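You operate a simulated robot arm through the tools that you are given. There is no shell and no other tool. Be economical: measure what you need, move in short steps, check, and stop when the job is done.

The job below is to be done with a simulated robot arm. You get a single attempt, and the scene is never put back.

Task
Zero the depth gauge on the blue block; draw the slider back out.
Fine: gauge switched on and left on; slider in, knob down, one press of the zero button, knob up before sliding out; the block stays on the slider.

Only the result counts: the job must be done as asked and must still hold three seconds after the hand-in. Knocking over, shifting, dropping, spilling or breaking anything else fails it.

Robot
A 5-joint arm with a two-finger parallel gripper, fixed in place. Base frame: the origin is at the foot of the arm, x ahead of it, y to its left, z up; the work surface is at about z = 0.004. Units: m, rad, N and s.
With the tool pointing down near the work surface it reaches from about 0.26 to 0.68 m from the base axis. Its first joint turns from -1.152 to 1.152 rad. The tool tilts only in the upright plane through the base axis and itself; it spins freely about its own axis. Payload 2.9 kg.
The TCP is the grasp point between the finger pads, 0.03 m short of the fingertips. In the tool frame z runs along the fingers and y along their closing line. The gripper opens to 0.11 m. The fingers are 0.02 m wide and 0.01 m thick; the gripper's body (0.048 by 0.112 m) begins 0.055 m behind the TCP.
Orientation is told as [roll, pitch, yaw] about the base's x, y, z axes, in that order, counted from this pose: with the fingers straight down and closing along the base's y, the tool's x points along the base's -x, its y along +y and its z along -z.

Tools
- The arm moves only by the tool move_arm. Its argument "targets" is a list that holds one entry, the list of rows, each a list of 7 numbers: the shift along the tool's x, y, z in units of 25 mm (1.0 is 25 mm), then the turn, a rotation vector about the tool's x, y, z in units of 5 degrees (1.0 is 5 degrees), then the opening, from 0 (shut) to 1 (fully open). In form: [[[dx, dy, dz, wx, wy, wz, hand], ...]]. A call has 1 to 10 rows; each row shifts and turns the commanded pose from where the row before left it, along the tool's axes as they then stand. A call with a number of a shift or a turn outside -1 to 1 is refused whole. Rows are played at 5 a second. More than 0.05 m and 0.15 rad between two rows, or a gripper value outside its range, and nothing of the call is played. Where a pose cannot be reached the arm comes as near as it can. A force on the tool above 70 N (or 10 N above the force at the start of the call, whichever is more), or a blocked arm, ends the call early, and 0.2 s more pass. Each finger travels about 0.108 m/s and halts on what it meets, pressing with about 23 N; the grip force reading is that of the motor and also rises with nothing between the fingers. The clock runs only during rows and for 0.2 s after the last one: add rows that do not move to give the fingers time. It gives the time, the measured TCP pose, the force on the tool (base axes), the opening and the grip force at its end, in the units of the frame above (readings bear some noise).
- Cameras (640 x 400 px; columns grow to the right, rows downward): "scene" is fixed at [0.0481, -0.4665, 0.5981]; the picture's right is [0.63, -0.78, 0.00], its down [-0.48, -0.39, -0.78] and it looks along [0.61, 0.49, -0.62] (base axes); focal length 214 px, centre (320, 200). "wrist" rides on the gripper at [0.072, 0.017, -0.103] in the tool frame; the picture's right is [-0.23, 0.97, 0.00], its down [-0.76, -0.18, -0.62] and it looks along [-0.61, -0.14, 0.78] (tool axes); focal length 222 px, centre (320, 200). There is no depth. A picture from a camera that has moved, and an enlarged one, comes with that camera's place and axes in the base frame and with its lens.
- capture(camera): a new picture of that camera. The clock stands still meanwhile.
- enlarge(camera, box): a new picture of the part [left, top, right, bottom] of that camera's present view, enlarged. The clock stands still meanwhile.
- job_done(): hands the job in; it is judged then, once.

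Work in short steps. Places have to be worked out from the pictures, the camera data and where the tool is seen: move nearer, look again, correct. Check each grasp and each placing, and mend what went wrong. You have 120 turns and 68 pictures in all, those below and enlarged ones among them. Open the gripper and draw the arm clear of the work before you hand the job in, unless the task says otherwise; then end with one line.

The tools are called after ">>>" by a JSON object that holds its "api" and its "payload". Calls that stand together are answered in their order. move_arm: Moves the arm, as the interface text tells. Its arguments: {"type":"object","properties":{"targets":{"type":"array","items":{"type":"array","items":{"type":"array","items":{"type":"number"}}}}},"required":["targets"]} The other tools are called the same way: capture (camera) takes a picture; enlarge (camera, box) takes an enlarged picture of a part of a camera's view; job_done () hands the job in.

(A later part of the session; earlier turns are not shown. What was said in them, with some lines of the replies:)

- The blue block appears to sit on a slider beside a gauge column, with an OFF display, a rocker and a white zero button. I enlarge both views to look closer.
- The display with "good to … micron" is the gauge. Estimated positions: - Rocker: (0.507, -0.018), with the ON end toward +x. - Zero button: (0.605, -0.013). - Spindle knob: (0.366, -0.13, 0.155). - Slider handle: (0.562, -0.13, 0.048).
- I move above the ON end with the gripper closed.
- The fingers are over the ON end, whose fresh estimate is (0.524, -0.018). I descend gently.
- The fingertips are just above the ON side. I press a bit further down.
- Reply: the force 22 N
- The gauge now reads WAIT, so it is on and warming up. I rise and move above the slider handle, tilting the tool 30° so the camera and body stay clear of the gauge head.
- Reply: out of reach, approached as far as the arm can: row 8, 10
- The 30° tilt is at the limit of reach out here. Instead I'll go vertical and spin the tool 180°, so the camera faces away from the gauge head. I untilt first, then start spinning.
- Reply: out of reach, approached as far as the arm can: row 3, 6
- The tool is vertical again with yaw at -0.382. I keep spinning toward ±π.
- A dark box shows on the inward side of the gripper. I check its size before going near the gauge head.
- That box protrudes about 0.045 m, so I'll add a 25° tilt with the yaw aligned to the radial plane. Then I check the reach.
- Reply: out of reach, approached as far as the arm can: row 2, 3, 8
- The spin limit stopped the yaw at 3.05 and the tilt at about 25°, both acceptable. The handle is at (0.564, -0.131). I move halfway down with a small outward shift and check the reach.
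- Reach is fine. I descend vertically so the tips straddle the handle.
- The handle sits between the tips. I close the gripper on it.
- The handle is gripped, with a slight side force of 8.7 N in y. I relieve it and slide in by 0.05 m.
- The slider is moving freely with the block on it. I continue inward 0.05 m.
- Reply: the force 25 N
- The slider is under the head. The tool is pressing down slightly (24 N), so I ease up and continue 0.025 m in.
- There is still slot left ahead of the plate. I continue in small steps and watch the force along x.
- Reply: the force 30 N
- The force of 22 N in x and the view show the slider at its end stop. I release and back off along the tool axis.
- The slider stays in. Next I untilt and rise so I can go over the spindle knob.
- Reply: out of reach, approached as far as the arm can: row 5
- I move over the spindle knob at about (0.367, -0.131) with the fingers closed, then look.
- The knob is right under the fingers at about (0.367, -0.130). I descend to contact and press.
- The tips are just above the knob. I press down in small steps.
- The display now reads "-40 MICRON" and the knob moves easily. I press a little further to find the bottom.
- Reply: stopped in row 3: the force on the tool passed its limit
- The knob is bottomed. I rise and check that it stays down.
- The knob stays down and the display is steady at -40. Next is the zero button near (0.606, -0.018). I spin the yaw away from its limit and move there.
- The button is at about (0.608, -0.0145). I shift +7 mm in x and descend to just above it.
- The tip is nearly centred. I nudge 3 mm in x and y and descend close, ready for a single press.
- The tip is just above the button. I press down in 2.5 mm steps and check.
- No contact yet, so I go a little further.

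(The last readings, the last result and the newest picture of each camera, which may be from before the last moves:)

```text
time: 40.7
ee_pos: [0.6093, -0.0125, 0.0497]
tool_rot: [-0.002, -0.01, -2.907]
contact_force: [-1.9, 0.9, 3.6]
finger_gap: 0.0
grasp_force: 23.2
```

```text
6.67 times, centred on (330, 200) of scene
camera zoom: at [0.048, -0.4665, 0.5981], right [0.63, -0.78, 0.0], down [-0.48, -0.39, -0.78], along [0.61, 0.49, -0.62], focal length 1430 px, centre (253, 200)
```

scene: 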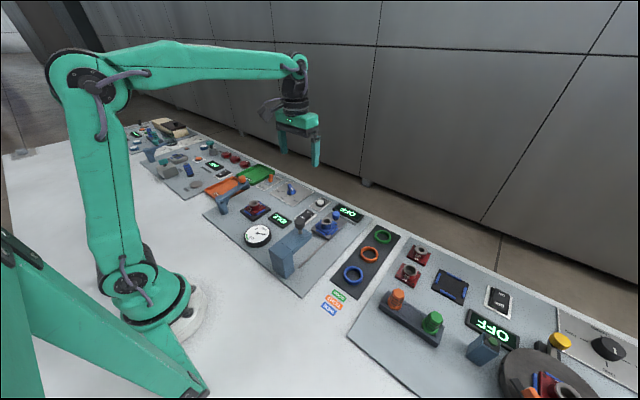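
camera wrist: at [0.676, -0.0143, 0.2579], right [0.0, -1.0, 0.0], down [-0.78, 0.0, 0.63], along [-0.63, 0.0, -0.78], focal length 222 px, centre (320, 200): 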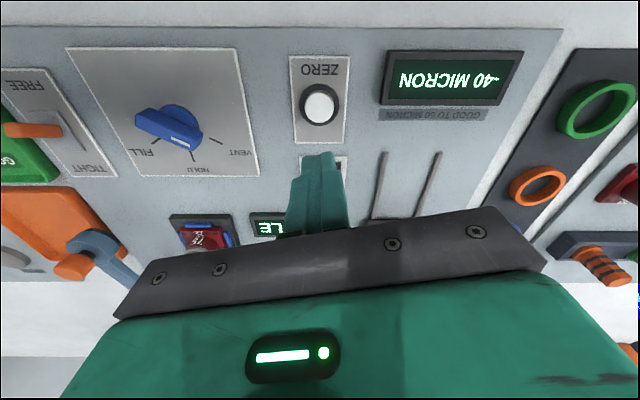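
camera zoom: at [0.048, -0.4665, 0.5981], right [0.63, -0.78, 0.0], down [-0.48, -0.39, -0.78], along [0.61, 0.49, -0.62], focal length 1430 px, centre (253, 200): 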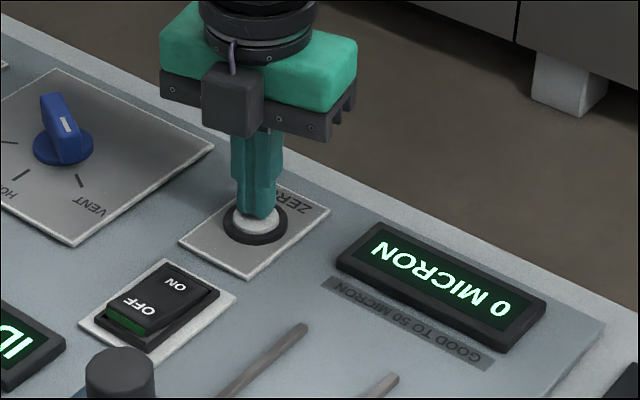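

The display reads "0 MICRON" after one press. I lift straight off, then travel back over the knob with the gripper opening.

>>> {"api": "move_arm", "payload": {"targets": [[[0, 0, -0.8, 0, 0, 0, 0], [0, 0, -0.9, 0, 0, 0, 0], [0, 0, -0.9, 0, 0, 0, 0], [0, 0, -0.9, 0, 0, 0, 0], [0, 0, -0.9, 0, 0, 0, 0], [0, 0, -0.9, 0, 0, 0, 0], [0, 0, -0.9, 0, 0, 0, 0], [0, 0, -0.9, 0, 0, 0, 0]]]}}

>>> {"api": "move_arm", "payload": {"targets": [[[-0.876, 0.198, 0, 0, 0, 0, 0], [-0.876, 0.198, 0, 0, 0, 0, 0], [-0.876, 0.198, 0, 0, 0, 0, 0], [-0.876, 0.198, 0, 0, 0, 0, 0], [-0.876, 0.198, 0, 0, 0, 0, 0], [-0.876, 0.198, 0, 0, 0, 0, 0]]]}}

>>> {"api": "move_arm", "payload": {"targets": [[[-0.876, 0.198, 0, 0, 0, 0, 0.2], [-0.876, 0.198, 0, 0, 0, 0, 0.4], [-0.876, 0.198, 0, 0, 0, 0, 0.5], [-0.876, 0.198, 0, 0, 0, 0, 0.5], [-0.876, 0.198, 0, 0, 0, 0, 0.5], [-0.876, 0.198, 0, 0, 0, 0, 0.5], [0, 0, 0, 0, 0, 0, 0.5]]]}}

>>> {"api": "capture", "payload": {"camera": "wrist"}}

>>> {"api": "enlarge", "payload": {"camera": "scene", "box": [260, 180, 380, 280]}}

```text
time: 42.5
ee_pos: [0.6106, -0.0133, 0.2274]
tool_rot: [-0.004, -0.01, -2.907]
contact_force: [-0.9, 0.6, 0.3]
finger_gap: 0.0
grasp_force: 23.2
```

```text
time: 43.9
ee_pos: [0.4907, -0.0751, 0.2272]
tool_rot: [-0.005, -0.011, -2.908]
contact_force: [-0.4, -1.2, 0.8]
finger_gap: 0.0
grasp_force: 23.0
```

```text
time: 45.5
ee_pos: [0.3692, -0.1335, 0.2285]
tool_rot: [-0.006, -0.009, -2.907]
contact_force: [0.1, -0.1, 0.4]
finger_gap: 0.0551
grasp_force: 0.1
```

```text
27 pictures are left
camera wrist: at [0.4451, -0.1326, 0.33], right [0.0, -1.0, 0.0], down [-0.78, -0.01, 0.63], along [-0.63, 0.0, -0.78], focal length 222 px, centre (320, 200)
```

wrist: 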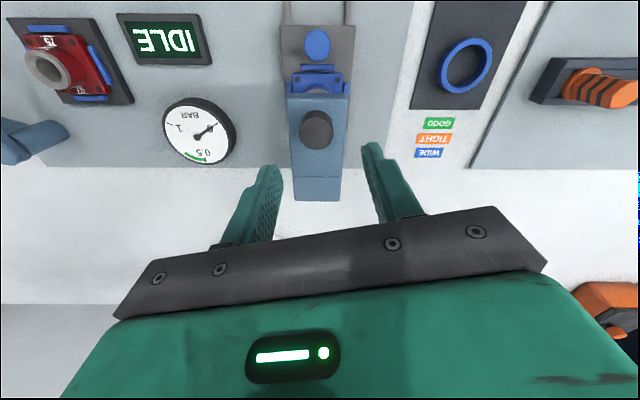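

```text
4.00 times, centred on (320, 230) of scene
camera zoom: at [0.0481, -0.4665, 0.5981], right [0.63, -0.78, 0.0], down [-0.48, -0.39, -0.78], along [0.61, 0.49, -0.62], focal length 858 px, centre (320, 80)
```

zoom: 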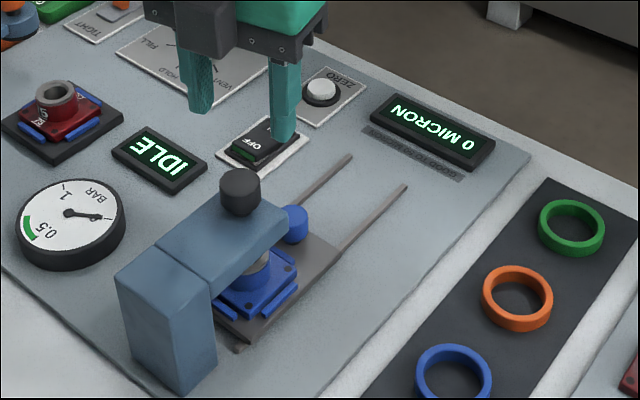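

The knob is at about (0.370, -0.129). I nudge +y and descend so the tips straddle it, staying above the head top.

>>> {"api": "move_arm", "payload": {"targets": [[[0.04, -0.175, 0.4, 0, 0, 0, 0.5], [0, 0, 0.8, 0, 0, 0, 0.5], [0, 0, 0.8, 0, 0, 0, 0.5], [0, 0, 0.6, 0, 0, 0, 0.5], [0, 0, 0.3, 0, 0, 0, 0.5], [0, 0, 0, 0, 0, 0, 0.5]]]}}

>>> {"api": "enlarge", "payload": {"camera": "scene", "box": [260, 200, 340, 260]}}

>>> {"api": "enlarge", "payload": {"camera": "wrist", "box": [200, 60, 440, 220]}}

```text
time: 46.9
ee_pos: [0.3679, -0.1274, 0.1558]
tool_rot: [-0.007, -0.012, -2.908]
contact_force: [0.7, 0.1, -0.1]
finger_gap: 0.0551
grasp_force: 0.1
```

```text
6.67 times, centred on (300, 230) of scene
camera zoom: at [0.0481, -0.4665, 0.5981], right [0.63, -0.78, 0.0], down [-0.48, -0.39, -0.78], along [0.61, 0.49, -0.62], focal length 1430 px, centre (453, 0)
```

zoom: 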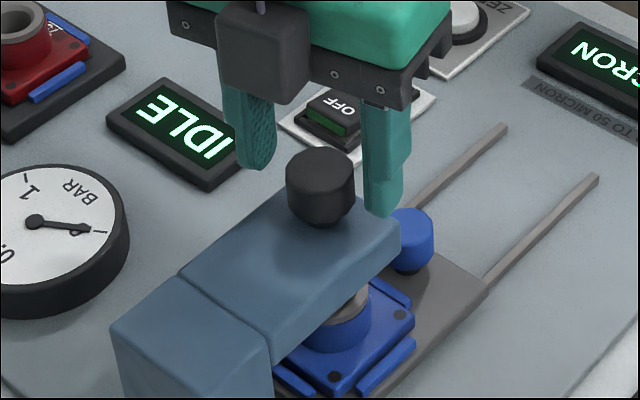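

```text
2.50 times, centred on (320, 140) of wrist
camera zoom: at [0.4437, -0.1264, 0.2592], right [0.0, -1.0, 0.0], down [-0.78, -0.01, 0.63], along [-0.63, 0.0, -0.78], focal length 555 px, centre (320, 350)
```

zoom: 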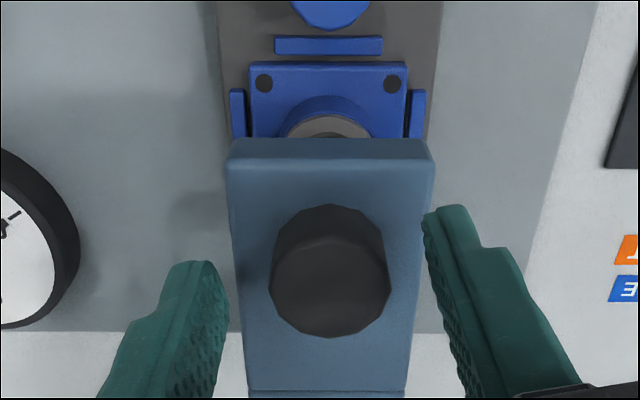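

The knob is between the tips. I close the gripper on it.

>>> {"api": "move_arm", "payload": {"targets": [[[0, 0, 0.06, 0, 0, 0, 0.4], [0, 0, 0, 0, 0, 0, 0.25], [0, 0, 0, 0, 0, 0, 0], [0, 0, 0, 0, 0, 0, 0]]]}}

>>> {"api": "enlarge", "payload": {"camera": "scene", "box": [260, 200, 340, 260]}}

```text
time: 47.9
ee_pos: [0.3684, -0.1296, 0.1557]
tool_rot: [-0.006, -0.007, -2.912]
contact_force: [-1.9, -35.4, -1.0]
finger_gap: 0.0303
grasp_force: 45.4
```

```text
6.67 times, centred on (300, 230) of scene
camera zoom: at [0.048, -0.4666, 0.598], right [0.63, -0.78, 0.0], down [-0.48, -0.39, -0.78], along [0.61, 0.49, -0.62], focal length 1430 px, centre (453, 0)
```

zoom: 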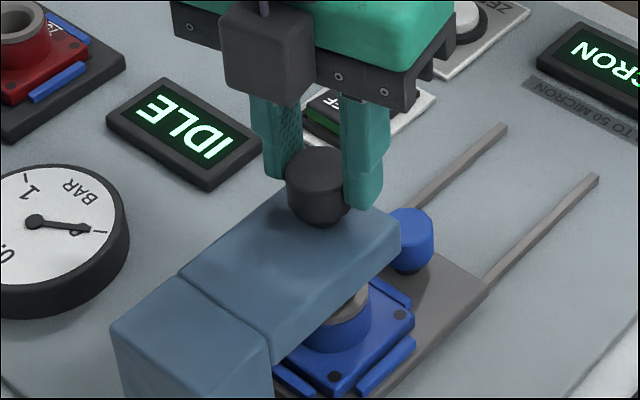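

The knob is gripped, but there is 35 N of side force. I shift -3 mm in y to relieve it, then lift gradually.

>>> {"api": "move_arm", "payload": {"targets": [[[-0.028, 0.12, 0, 0, 0, 0, 0], [0, 0, -0.15, 0, 0, 0, 0], [0, 0, -0.15, 0, 0, 0, 0], [0, 0, -0.15, 0, 0, 0, 0]]]}}

>>> {"api": "enlarge", "payload": {"camera": "scene", "box": [260, 190, 380, 280]}}

```text
time: 48.9
ee_pos: [0.3689, -0.1294, 0.1676]
tool_rot: [-0.006, -0.012, -2.904]
contact_force: [15.7, 31.9, -1.4]
finger_gap: 0.0303
grasp_force: 44.6
```

```text
4.44 times, centred on (320, 235) of scene
camera zoom: at [0.0482, -0.4665, 0.5981], right [0.63, -0.78, 0.0], down [-0.48, -0.39, -0.78], along [0.61, 0.49, -0.62], focal length 953 px, centre (320, 44)
```

zoom: 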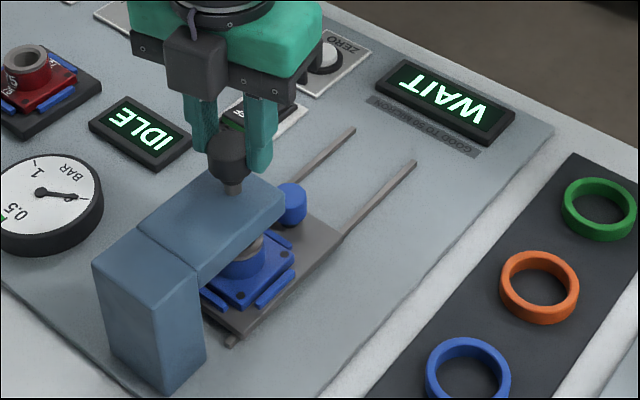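

The knob lifted 12 mm and the gauge shows WAIT, since the probe is up. I raise a little more to the top stop while easing the side force.

>>> {"api": "move_arm", "payload": {"targets": [[[0.02, -0.06, -0.1, 0, 0, 0, 0], [0, 0, -0.08, 0, 0, 0, 0], [0, 0, -0.08, 0, 0, 0, 0]]]}}

>>> {"api": "enlarge", "payload": {"camera": "scene", "box": [260, 190, 380, 280]}}

```text
time: 49.7
ee_pos: [0.3685, -0.1303, 0.173]
tool_rot: [-0.008, -0.011, -2.909]
contact_force: [3.7, 18.3, 0.7]
finger_gap: 0.0304
grasp_force: 44.4
```

```text
4.44 times, centred on (320, 235) of scene
camera zoom: at [0.048, -0.4665, 0.5981], right [0.63, -0.78, 0.0], down [-0.48, -0.39, -0.78], along [0.61, 0.49, -0.62], focal length 953 px, centre (320, 44)
```

zoom: 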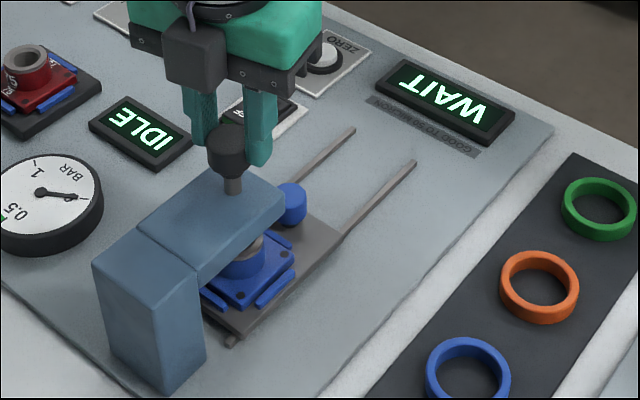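

The knob is about back at its original height. I make one more small lift to confirm the top stop.

>>> {"api": "move_arm", "payload": {"targets": [[[0.01, -0.03, -0.08, 0, 0, 0, 0], [0, 0, -0.06, 0, 0, 0, 0], [0, 0, 0, 0, 0, 0, 0]]]}}

>>> {"api": "enlarge", "payload": {"camera": "scene", "box": [260, 190, 380, 280]}}

```text
time: 50.5
ee_pos: [0.368, -0.1298, 0.1751]
tool_rot: [-0.006, -0.011, -2.911]
contact_force: [13.4, -17.1, -41.1]
finger_gap: 0.0305
grasp_force: 44.6
```

```text
4.44 times, centred on (320, 235) of scene
camera zoom: at [0.0483, -0.4666, 0.598], right [0.63, -0.78, 0.0], down [-0.48, -0.39, -0.78], along [0.61, 0.49, -0.62], focal length 953 px, centre (320, 44)
```

zoom: 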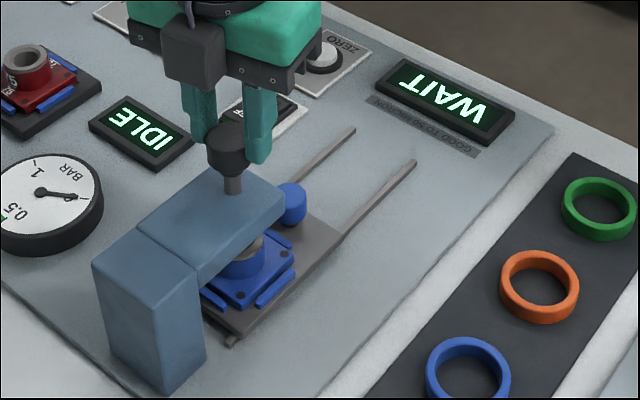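

Top stop felt (-41 N). I release, rise, and check that the knob stays up.

>>> {"api": "move_arm", "payload": {"targets": [[[0, 0, 0.05, 0, 0, 0, 0], [0, 0, 0, 0, 0, 0, 0.3], [0, 0, 0, 0, 0, 0, 0.5], [0, 0, 0, 0, 0, 0, 0.5], [0, 0, -0.6, 0, 0, 0, 0.5], [0, 0, -0.9, 0, 0, 0, 0.5], [0, 0, -0.9, 0, 0, 0, 0.5]]]}}

>>> {"api": "enlarge", "payload": {"camera": "scene", "box": [260, 190, 380, 280]}}

```text
time: 52.1
ee_pos: [0.3682, -0.1281, 0.2347]
tool_rot: [-0.008, -0.01, -2.907]
contact_force: [0.6, -0.7, -0.2]
finger_gap: 0.0549
grasp_force: 0.0
```

```text
4.44 times, centred on (320, 235) of scene
camera zoom: at [0.0481, -0.4665, 0.5981], right [0.63, -0.78, 0.0], down [-0.48, -0.39, -0.78], along [0.61, 0.49, -0.62], focal length 953 px, centre (320, 44)
```

zoom: 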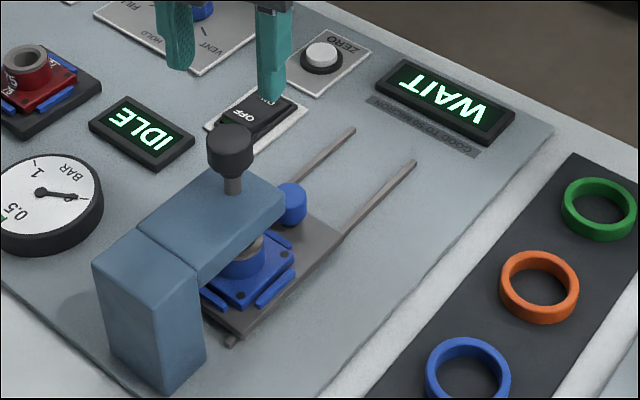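

The knob stays up. I move out beyond the handle, restore the yaw, then tilt 25° as before.

>>> {"api": "move_arm", "payload": {"targets": [[[0.83, 0.313, 0, 0, 0, 0, 0.5], [0.83, 0.313, 0, 0, 0, 0, 0.5], [0.83, 0.313, 0, 0, 0, 0, 0.5], [0.83, 0.313, 0, 0, 0, 0, 0.5], [0.83, 0.313, 0, 0, 0, 0, 0.5], [0.83, 0.313, 0, 0, 0, 0, 0.5], [0, 0, 0, 0, 0, 0.93, 0.5], [0, 0, 0, 0, 0, 0.93, 0.5], [0, 0, 0, 0, 0, 0.93, 0.5], [0, 0, 0, 0, 0, 0.93, 0.5]]]}}

>>> {"api": "move_arm", "payload": {"targets": [[[0, 0, 0, 0, -1, 0, 0.5], [0, 0, 0, 0, -1, 0, 0.5], [0, 0, 0, 0, -1, 0, 0.5], [0, 0, 0, 0, -1, 0, 0.5], [0, 0, 0, 0, -0.7, 0, 0.5], [0, 0, 0, 0, 0, 0, 0.5]]]}}

>>> {"api": "capture", "payload": {"camera": "wrist"}}

```text
time: 54.3
ee_pos: [0.5018, -0.146, 0.2335]
tool_rot: [-0.001, -0.01, 3.048]
contact_force: [0.6, -0.4, -1.1]
finger_gap: 0.0551
grasp_force: 0.1
```

```text
time: 55.7
ee_pos: [0.5013, -0.1464, 0.2331]
tool_rot: [-0.078, -0.409, 3.056]
contact_force: [-0.1, -0.1, 0.6]
finger_gap: 0.0548
grasp_force: 0.0
out of reach, approached as far as the arm can: row 4
```

```text
18 pictures are left
camera wrist: at [0.606, -0.1783, 0.2984], right [-0.32, -0.95, 0.02], down [-0.43, 0.17, 0.89], along [-0.84, 0.28, -0.46], focal length 222 px, centre (320, 200)
```

wrist: 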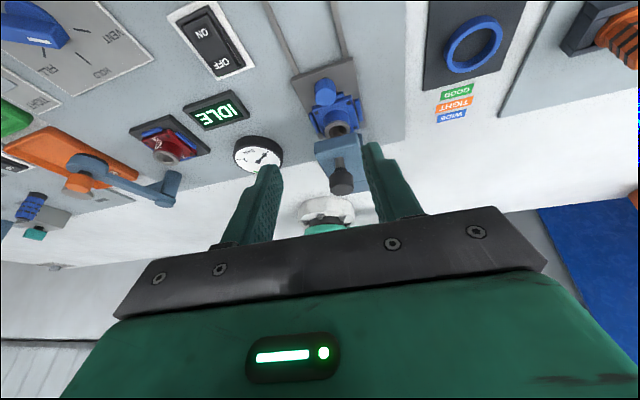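

The path to the earlier grip pose is almost purely along the tool axis. I apply the lateral correction and advance most of the way.

>>> {"api": "move_arm", "payload": {"targets": [[[0.37, 0.24, 0.8, 0, 0, 0, 0.5], [0, 0, 0.9, 0, 0, 0, 0.5], [0, 0, 0.9, 0, 0, 0, 0.5], [0, 0, 0.9, 0, 0, 0, 0.5], [0, 0, 0.9, 0, 0, 0, 0.5], [0, 0, 0.8, 0, 0, 0, 0.5], [0, 0, 0, 0, 0, 0, 0.5]]]}}

>>> {"api": "enlarge", "payload": {"camera": "wrist", "box": [200, 60, 440, 220]}}

>>> {"api": "enlarge", "payload": {"camera": "scene", "box": [270, 190, 350, 250]}}

```text
time: 57.3
ee_pos: [0.4592, -0.1367, 0.1102]
tool_rot: [-0.082, -0.409, 3.057]
contact_force: [0.0, -0.3, -0.5]
finger_gap: 0.0549
grasp_force: 0.1
```

```text
2.50 times, centred on (320, 140) of wrist
camera zoom: at [0.5641, -0.1706, 0.1751], right [-0.32, -0.95, 0.02], down [-0.44, 0.16, 0.88], along [-0.84, 0.28, -0.47], focal length 555 px, centre (320, 350)
```

zoom: 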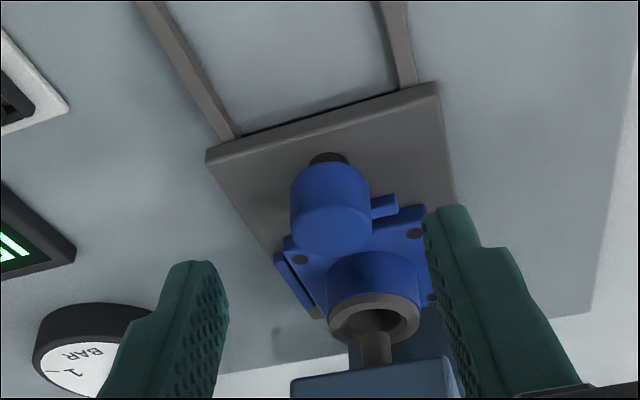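

```text
6.67 times, centred on (310, 220) of scene
camera zoom: at [0.0481, -0.4665, 0.5981], right [0.63, -0.78, 0.0], down [-0.48, -0.39, -0.78], along [0.61, 0.49, -0.62], focal length 1430 px, centre (387, 67)
```

zoom: 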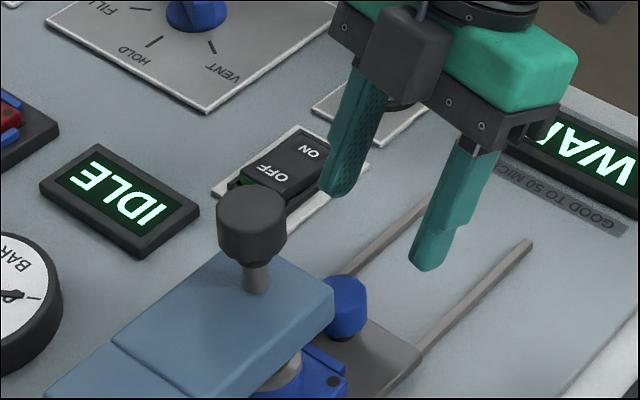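

Aligned with the handle. I advance the last 50 mm and close.

>>> {"api": "move_arm", "payload": {"targets": [[[0, 0.05, 0.7, 0, 0, 0, 0.5], [0, 0, 0.7, 0, 0, 0, 0.5], [0, 0, 0.6, 0, 0, 0, 0.5], [0, 0, 0, 0, 0, 0, 0.5]]]}}

>>> {"api": "enlarge", "payload": {"camera": "wrist", "box": [200, 60, 440, 220]}}

```text
time: 58.3
ee_pos: [0.4373, -0.1338, 0.0629]
tool_rot: [-0.084, -0.406, 3.056]
contact_force: [-0.3, -0.1, -0.8]
finger_gap: 0.0549
grasp_force: 0.0
```

```text
2.50 times, centred on (320, 140) of wrist
camera zoom: at [0.5428, -0.1674, 0.129], right [-0.32, -0.95, 0.01], down [-0.44, 0.16, 0.89], along [-0.84, 0.28, -0.47], focal length 555 px, centre (320, 350)
```

zoom: 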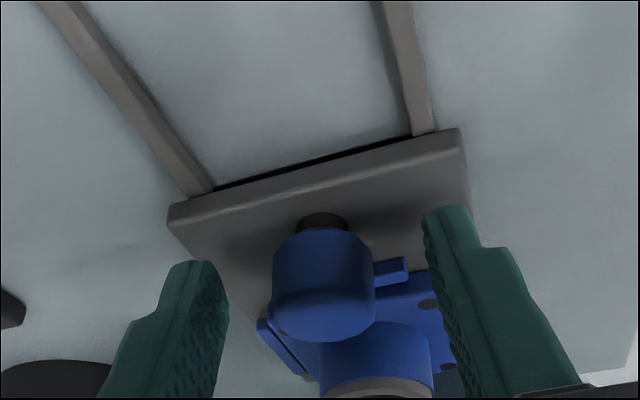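

The handle is centred between the tips. I close, then begin pulling gently outward by 10 mm.

>>> {"api": "move_arm", "payload": {"targets": [[[0, 0, 0, 0, 0, 0, 0.3], [0, 0, 0, 0, 0, 0, 0.1], [0, 0, 0, 0, 0, 0, 0], [0, 0, 0, 0, 0, 0, 0]]]}}

>>> {"api": "move_arm", "payload": {"targets": [[[0.183, -0.023, -0.078, 0, 0, 0, 0], [0.183, -0.023, -0.078, 0, 0, 0, 0]]]}}

>>> {"api": "enlarge", "payload": {"camera": "scene", "box": [260, 190, 360, 270]}}

```text
time: 59.3
ee_pos: [0.4374, -0.1331, 0.0644]
tool_rot: [-0.085, -0.406, 3.058]
contact_force: [2.0, 12.7, -0.8]
finger_gap: 0.0282
grasp_force: 45.0
```

```text
time: 59.9
ee_pos: [0.4481, -0.1332, 0.0646]
tool_rot: [-0.082, -0.408, 3.057]
contact_force: [0.8, 31.2, -5.0]
finger_gap: 0.0282
grasp_force: 44.1
```

```text
5.00 times, centred on (310, 230) of scene
camera zoom: at [0.0481, -0.4665, 0.598], right [0.63, -0.78, 0.0], down [-0.48, -0.39, -0.78], along [0.61, 0.49, -0.62], focal length 1072 px, centre (370, 50)
```

zoom: 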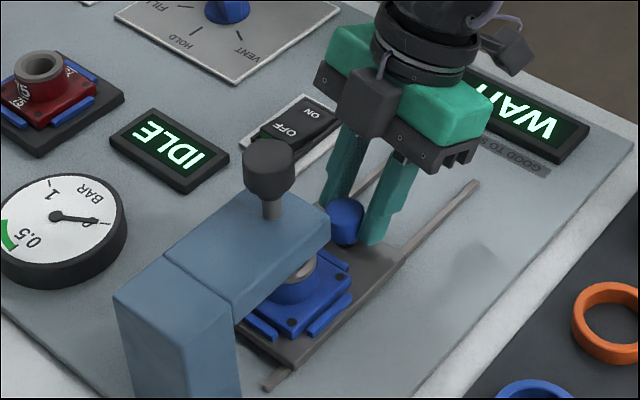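

The slider moves freely, with no force along x. I relieve the side load by +2 mm in y and continue 40 mm out.

>>> {"api": "move_arm", "payload": {"targets": [[[0.365, -0.13, -0.156, 0, 0, 0, 0], [0.365, -0.046, -0.156, 0, 0, 0, 0], [0.365, -0.046, -0.156, 0, 0, 0, 0], [0.365, -0.046, -0.156, 0, 0, 0, 0]]]}}

```text
time: 60.9
ee_pos: [0.4883, -0.1329, 0.065]
tool_rot: [-0.071, -0.41, 3.056]
contact_force: [-1.5, 13.6, -14.5]
finger_gap: 0.028
grasp_force: 44.9
```

Forces are small, with a slight upward pull. I correct down a touch and continue 40 mm.

>>> {"api": "move_arm", "payload": {"targets": [[[0.365, -0.08, -0.12, 0, 0, 0, 0], [0.365, -0.046, -0.14, 0, 0, 0, 0], [0.365, -0.046, -0.15, 0, 0, 0, 0], [0.365, -0.046, -0.15, 0, 0, 0, 0]]]}}

>>> {"api": "enlarge", "payload": {"camera": "scene", "box": [260, 180, 370, 260]}}

```text
time: 61.9
ee_pos: [0.528, -0.1332, 0.0652]
tool_rot: [-0.063, -0.408, 3.054]
contact_force: [-0.1, 5.3, 2.3]
finger_gap: 0.0278
grasp_force: 45.0
```

```text
5.00 times, centred on (315, 220) of scene
camera zoom: at [0.0481, -0.4665, 0.5981], right [0.63, -0.78, 0.0], down [-0.48, -0.39, -0.78], along [0.61, 0.49, -0.62], focal length 1072 px, centre (345, 100)
```

zoom: 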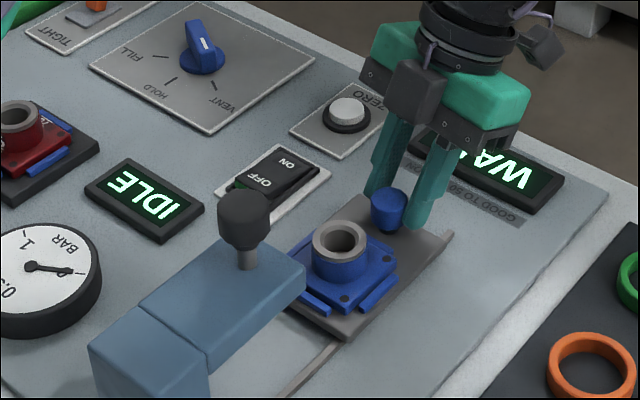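

The block is riding along fine. I continue 36 mm, then creep to the end stop.

>>> {"api": "move_arm", "payload": {"targets": [[[0.365, -0.05, -0.15, 0, 0, 0, 0], [0.365, -0.046, -0.15, 0, 0, 0, 0], [0.365, -0.046, -0.15, 0, 0, 0, 0], [0.22, -0.03, -0.09, 0, 0, 0, 0]]]}}

>>> {"api": "move_arm", "payload": {"targets": [[[0.11, -0.014, -0.046, 0, 0, 0, 0], [0.11, -0.014, -0.046, 0, 0, 0, 0], [0, 0, 0, 0, 0, 0, 0]]]}}

>>> {"api": "enlarge", "payload": {"camera": "scene", "box": [260, 180, 370, 260]}}

```text
time: 62.9
ee_pos: [0.5641, -0.1322, 0.0647]
tool_rot: [-0.058, -0.41, 3.054]
contact_force: [-0.3, -3.4, 13.7]
finger_gap: 0.0275
grasp_force: 45.0
```

```text
time: 63.7
ee_pos: [0.5705, -0.1338, 0.0645]
tool_rot: [-0.058, -0.407, 3.056]
contact_force: [0.0, -9.9, 26.1]
finger_gap: 0.0277
grasp_force: 44.5
```

```text
5.00 times, centred on (315, 220) of scene
camera zoom: at [0.0479, -0.4665, 0.5981], right [0.63, -0.78, 0.0], down [-0.48, -0.39, -0.79], along [0.61, 0.49, -0.62], focal length 1072 px, centre (345, 100)
```

zoom: 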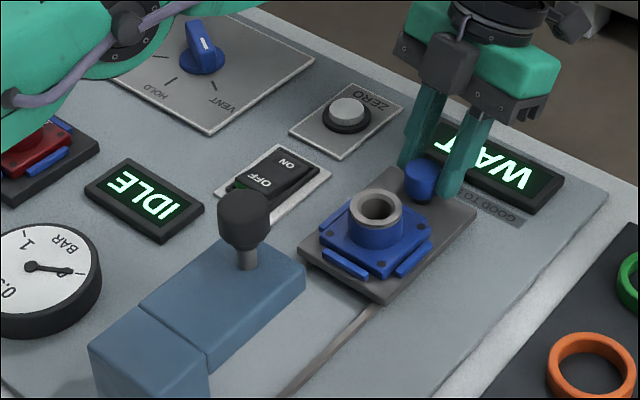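

Nearly at the original spot. I ease the downward press and creep 3 mm more to reach the stop.

>>> {"api": "move_arm", "payload": {"targets": [[[0.06, 0.02, -0.07, 0, 0, 0, 0], [0.08, -0.01, -0.035, 0, 0, 0, 0], [0, 0, 0, 0, 0, 0, 0]]]}}

```text
time: 64.5
ee_pos: [0.5752, -0.1315, 0.0648]
tool_rot: [-0.058, -0.412, 3.059]
contact_force: [-6.1, -12.3, 20.5]
finger_gap: 0.0279
grasp_force: 45.0
```

The slider is at or past its starting place and at the stop. I release and lift straight up.

>>> {"api": "move_arm", "payload": {"targets": [[[0, 0, -0.03, 0, 0, 0, 0], [0, 0, 0, 0, 0, 0, 0.3], [0, 0, 0, 0, 0, 0, 0.5], [0, 0, 0, 0, 0, 0, 0.5], [-0.2, -0.06, -0.6, 0, 0, 0, 0.5], [-0.32, -0.06, -0.73, 0, 0, 0, 0.5], [-0.32, -0.06, -0.73, 0, 0, 0, 0.5], [-0.32, -0.06, -0.73, 0, 0, 0, 0.5], [-0.32, -0.06, -0.73, 0, 0, 0, 0.5], [-0.32, -0.06, -0.73, 0, 0, 0, 0.5]]]}}

>>> {"api": "enlarge", "payload": {"camera": "scene", "box": [260, 170, 380, 270]}}

```text
time: 66.7
ee_pos: [0.5715, -0.1311, 0.1795]
tool_rot: [-0.057, -0.412, 3.06]
contact_force: [0.1, 0.3, -0.3]
finger_gap: 0.055
grasp_force: 0.0
out of reach, approached as far as the arm can: row 10
```

```text
4.00 times, centred on (320, 220) of scene
camera zoom: at [0.0481, -0.4665, 0.5981], right [0.63, -0.78, 0.0], down [-0.48, -0.39, -0.78], along [0.61, 0.49, -0.62], focal length 858 px, centre (320, 120)
```

zoom: 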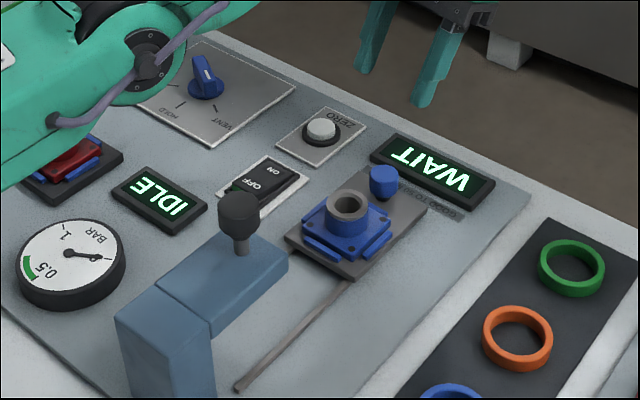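

Slider, block and handle are back at their starting places, the knob is up and the gauge is on. I untilt and draw the arm further clear.

>>> {"api": "move_arm", "payload": {"targets": [[[-0.4, 0, -0.4, 0, 1, 0, 0.5], [-0.4, 0, -0.6, 0, 1, 0, 0.5], [-0.4, 0, -0.8, 0, 1, 0, 0.5], [-0.4, 0, -0.8, 0, 1, 0, 0.5], [0, 0, -0.8, 0, 0.7, 0, 0.5], [0, 0, 0, 0, 0, 0, 0.8]]]}}

>>> {"api": "capture", "payload": {"camera": "scene"}}

```text
time: 68.1
ee_pos: [0.5515, -0.1327, 0.273]
tool_rot: [-0.003, -0.007, 3.037]
contact_force: [0.1, -0.3, 0.4]
finger_gap: 0.088
grasp_force: 0.0
out of reach, approached as far as the arm can: row 4
```

```text
10 pictures are left
```

scene: 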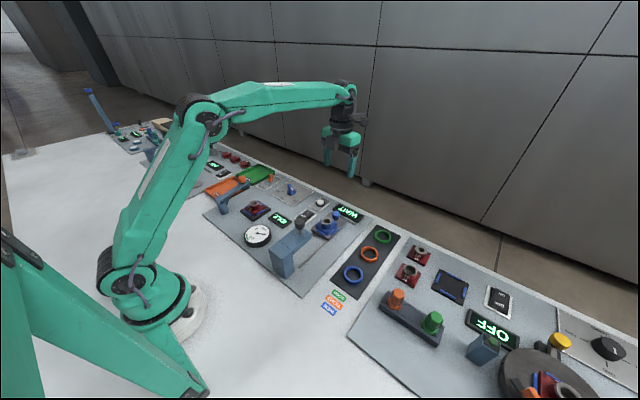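

Everything is in place and the arm is clear, so I hand the job in.

>>> {"api": "job_done", "payload": {}}

```text
The job is handed in.
```

The depth gauge is zeroed on the blue block: it read "0 MICRON" after one press of the zero button. I raised the knob before drawing the slider back out with the block still on it, and the gauge is still on (reading WAIT with the probe up).
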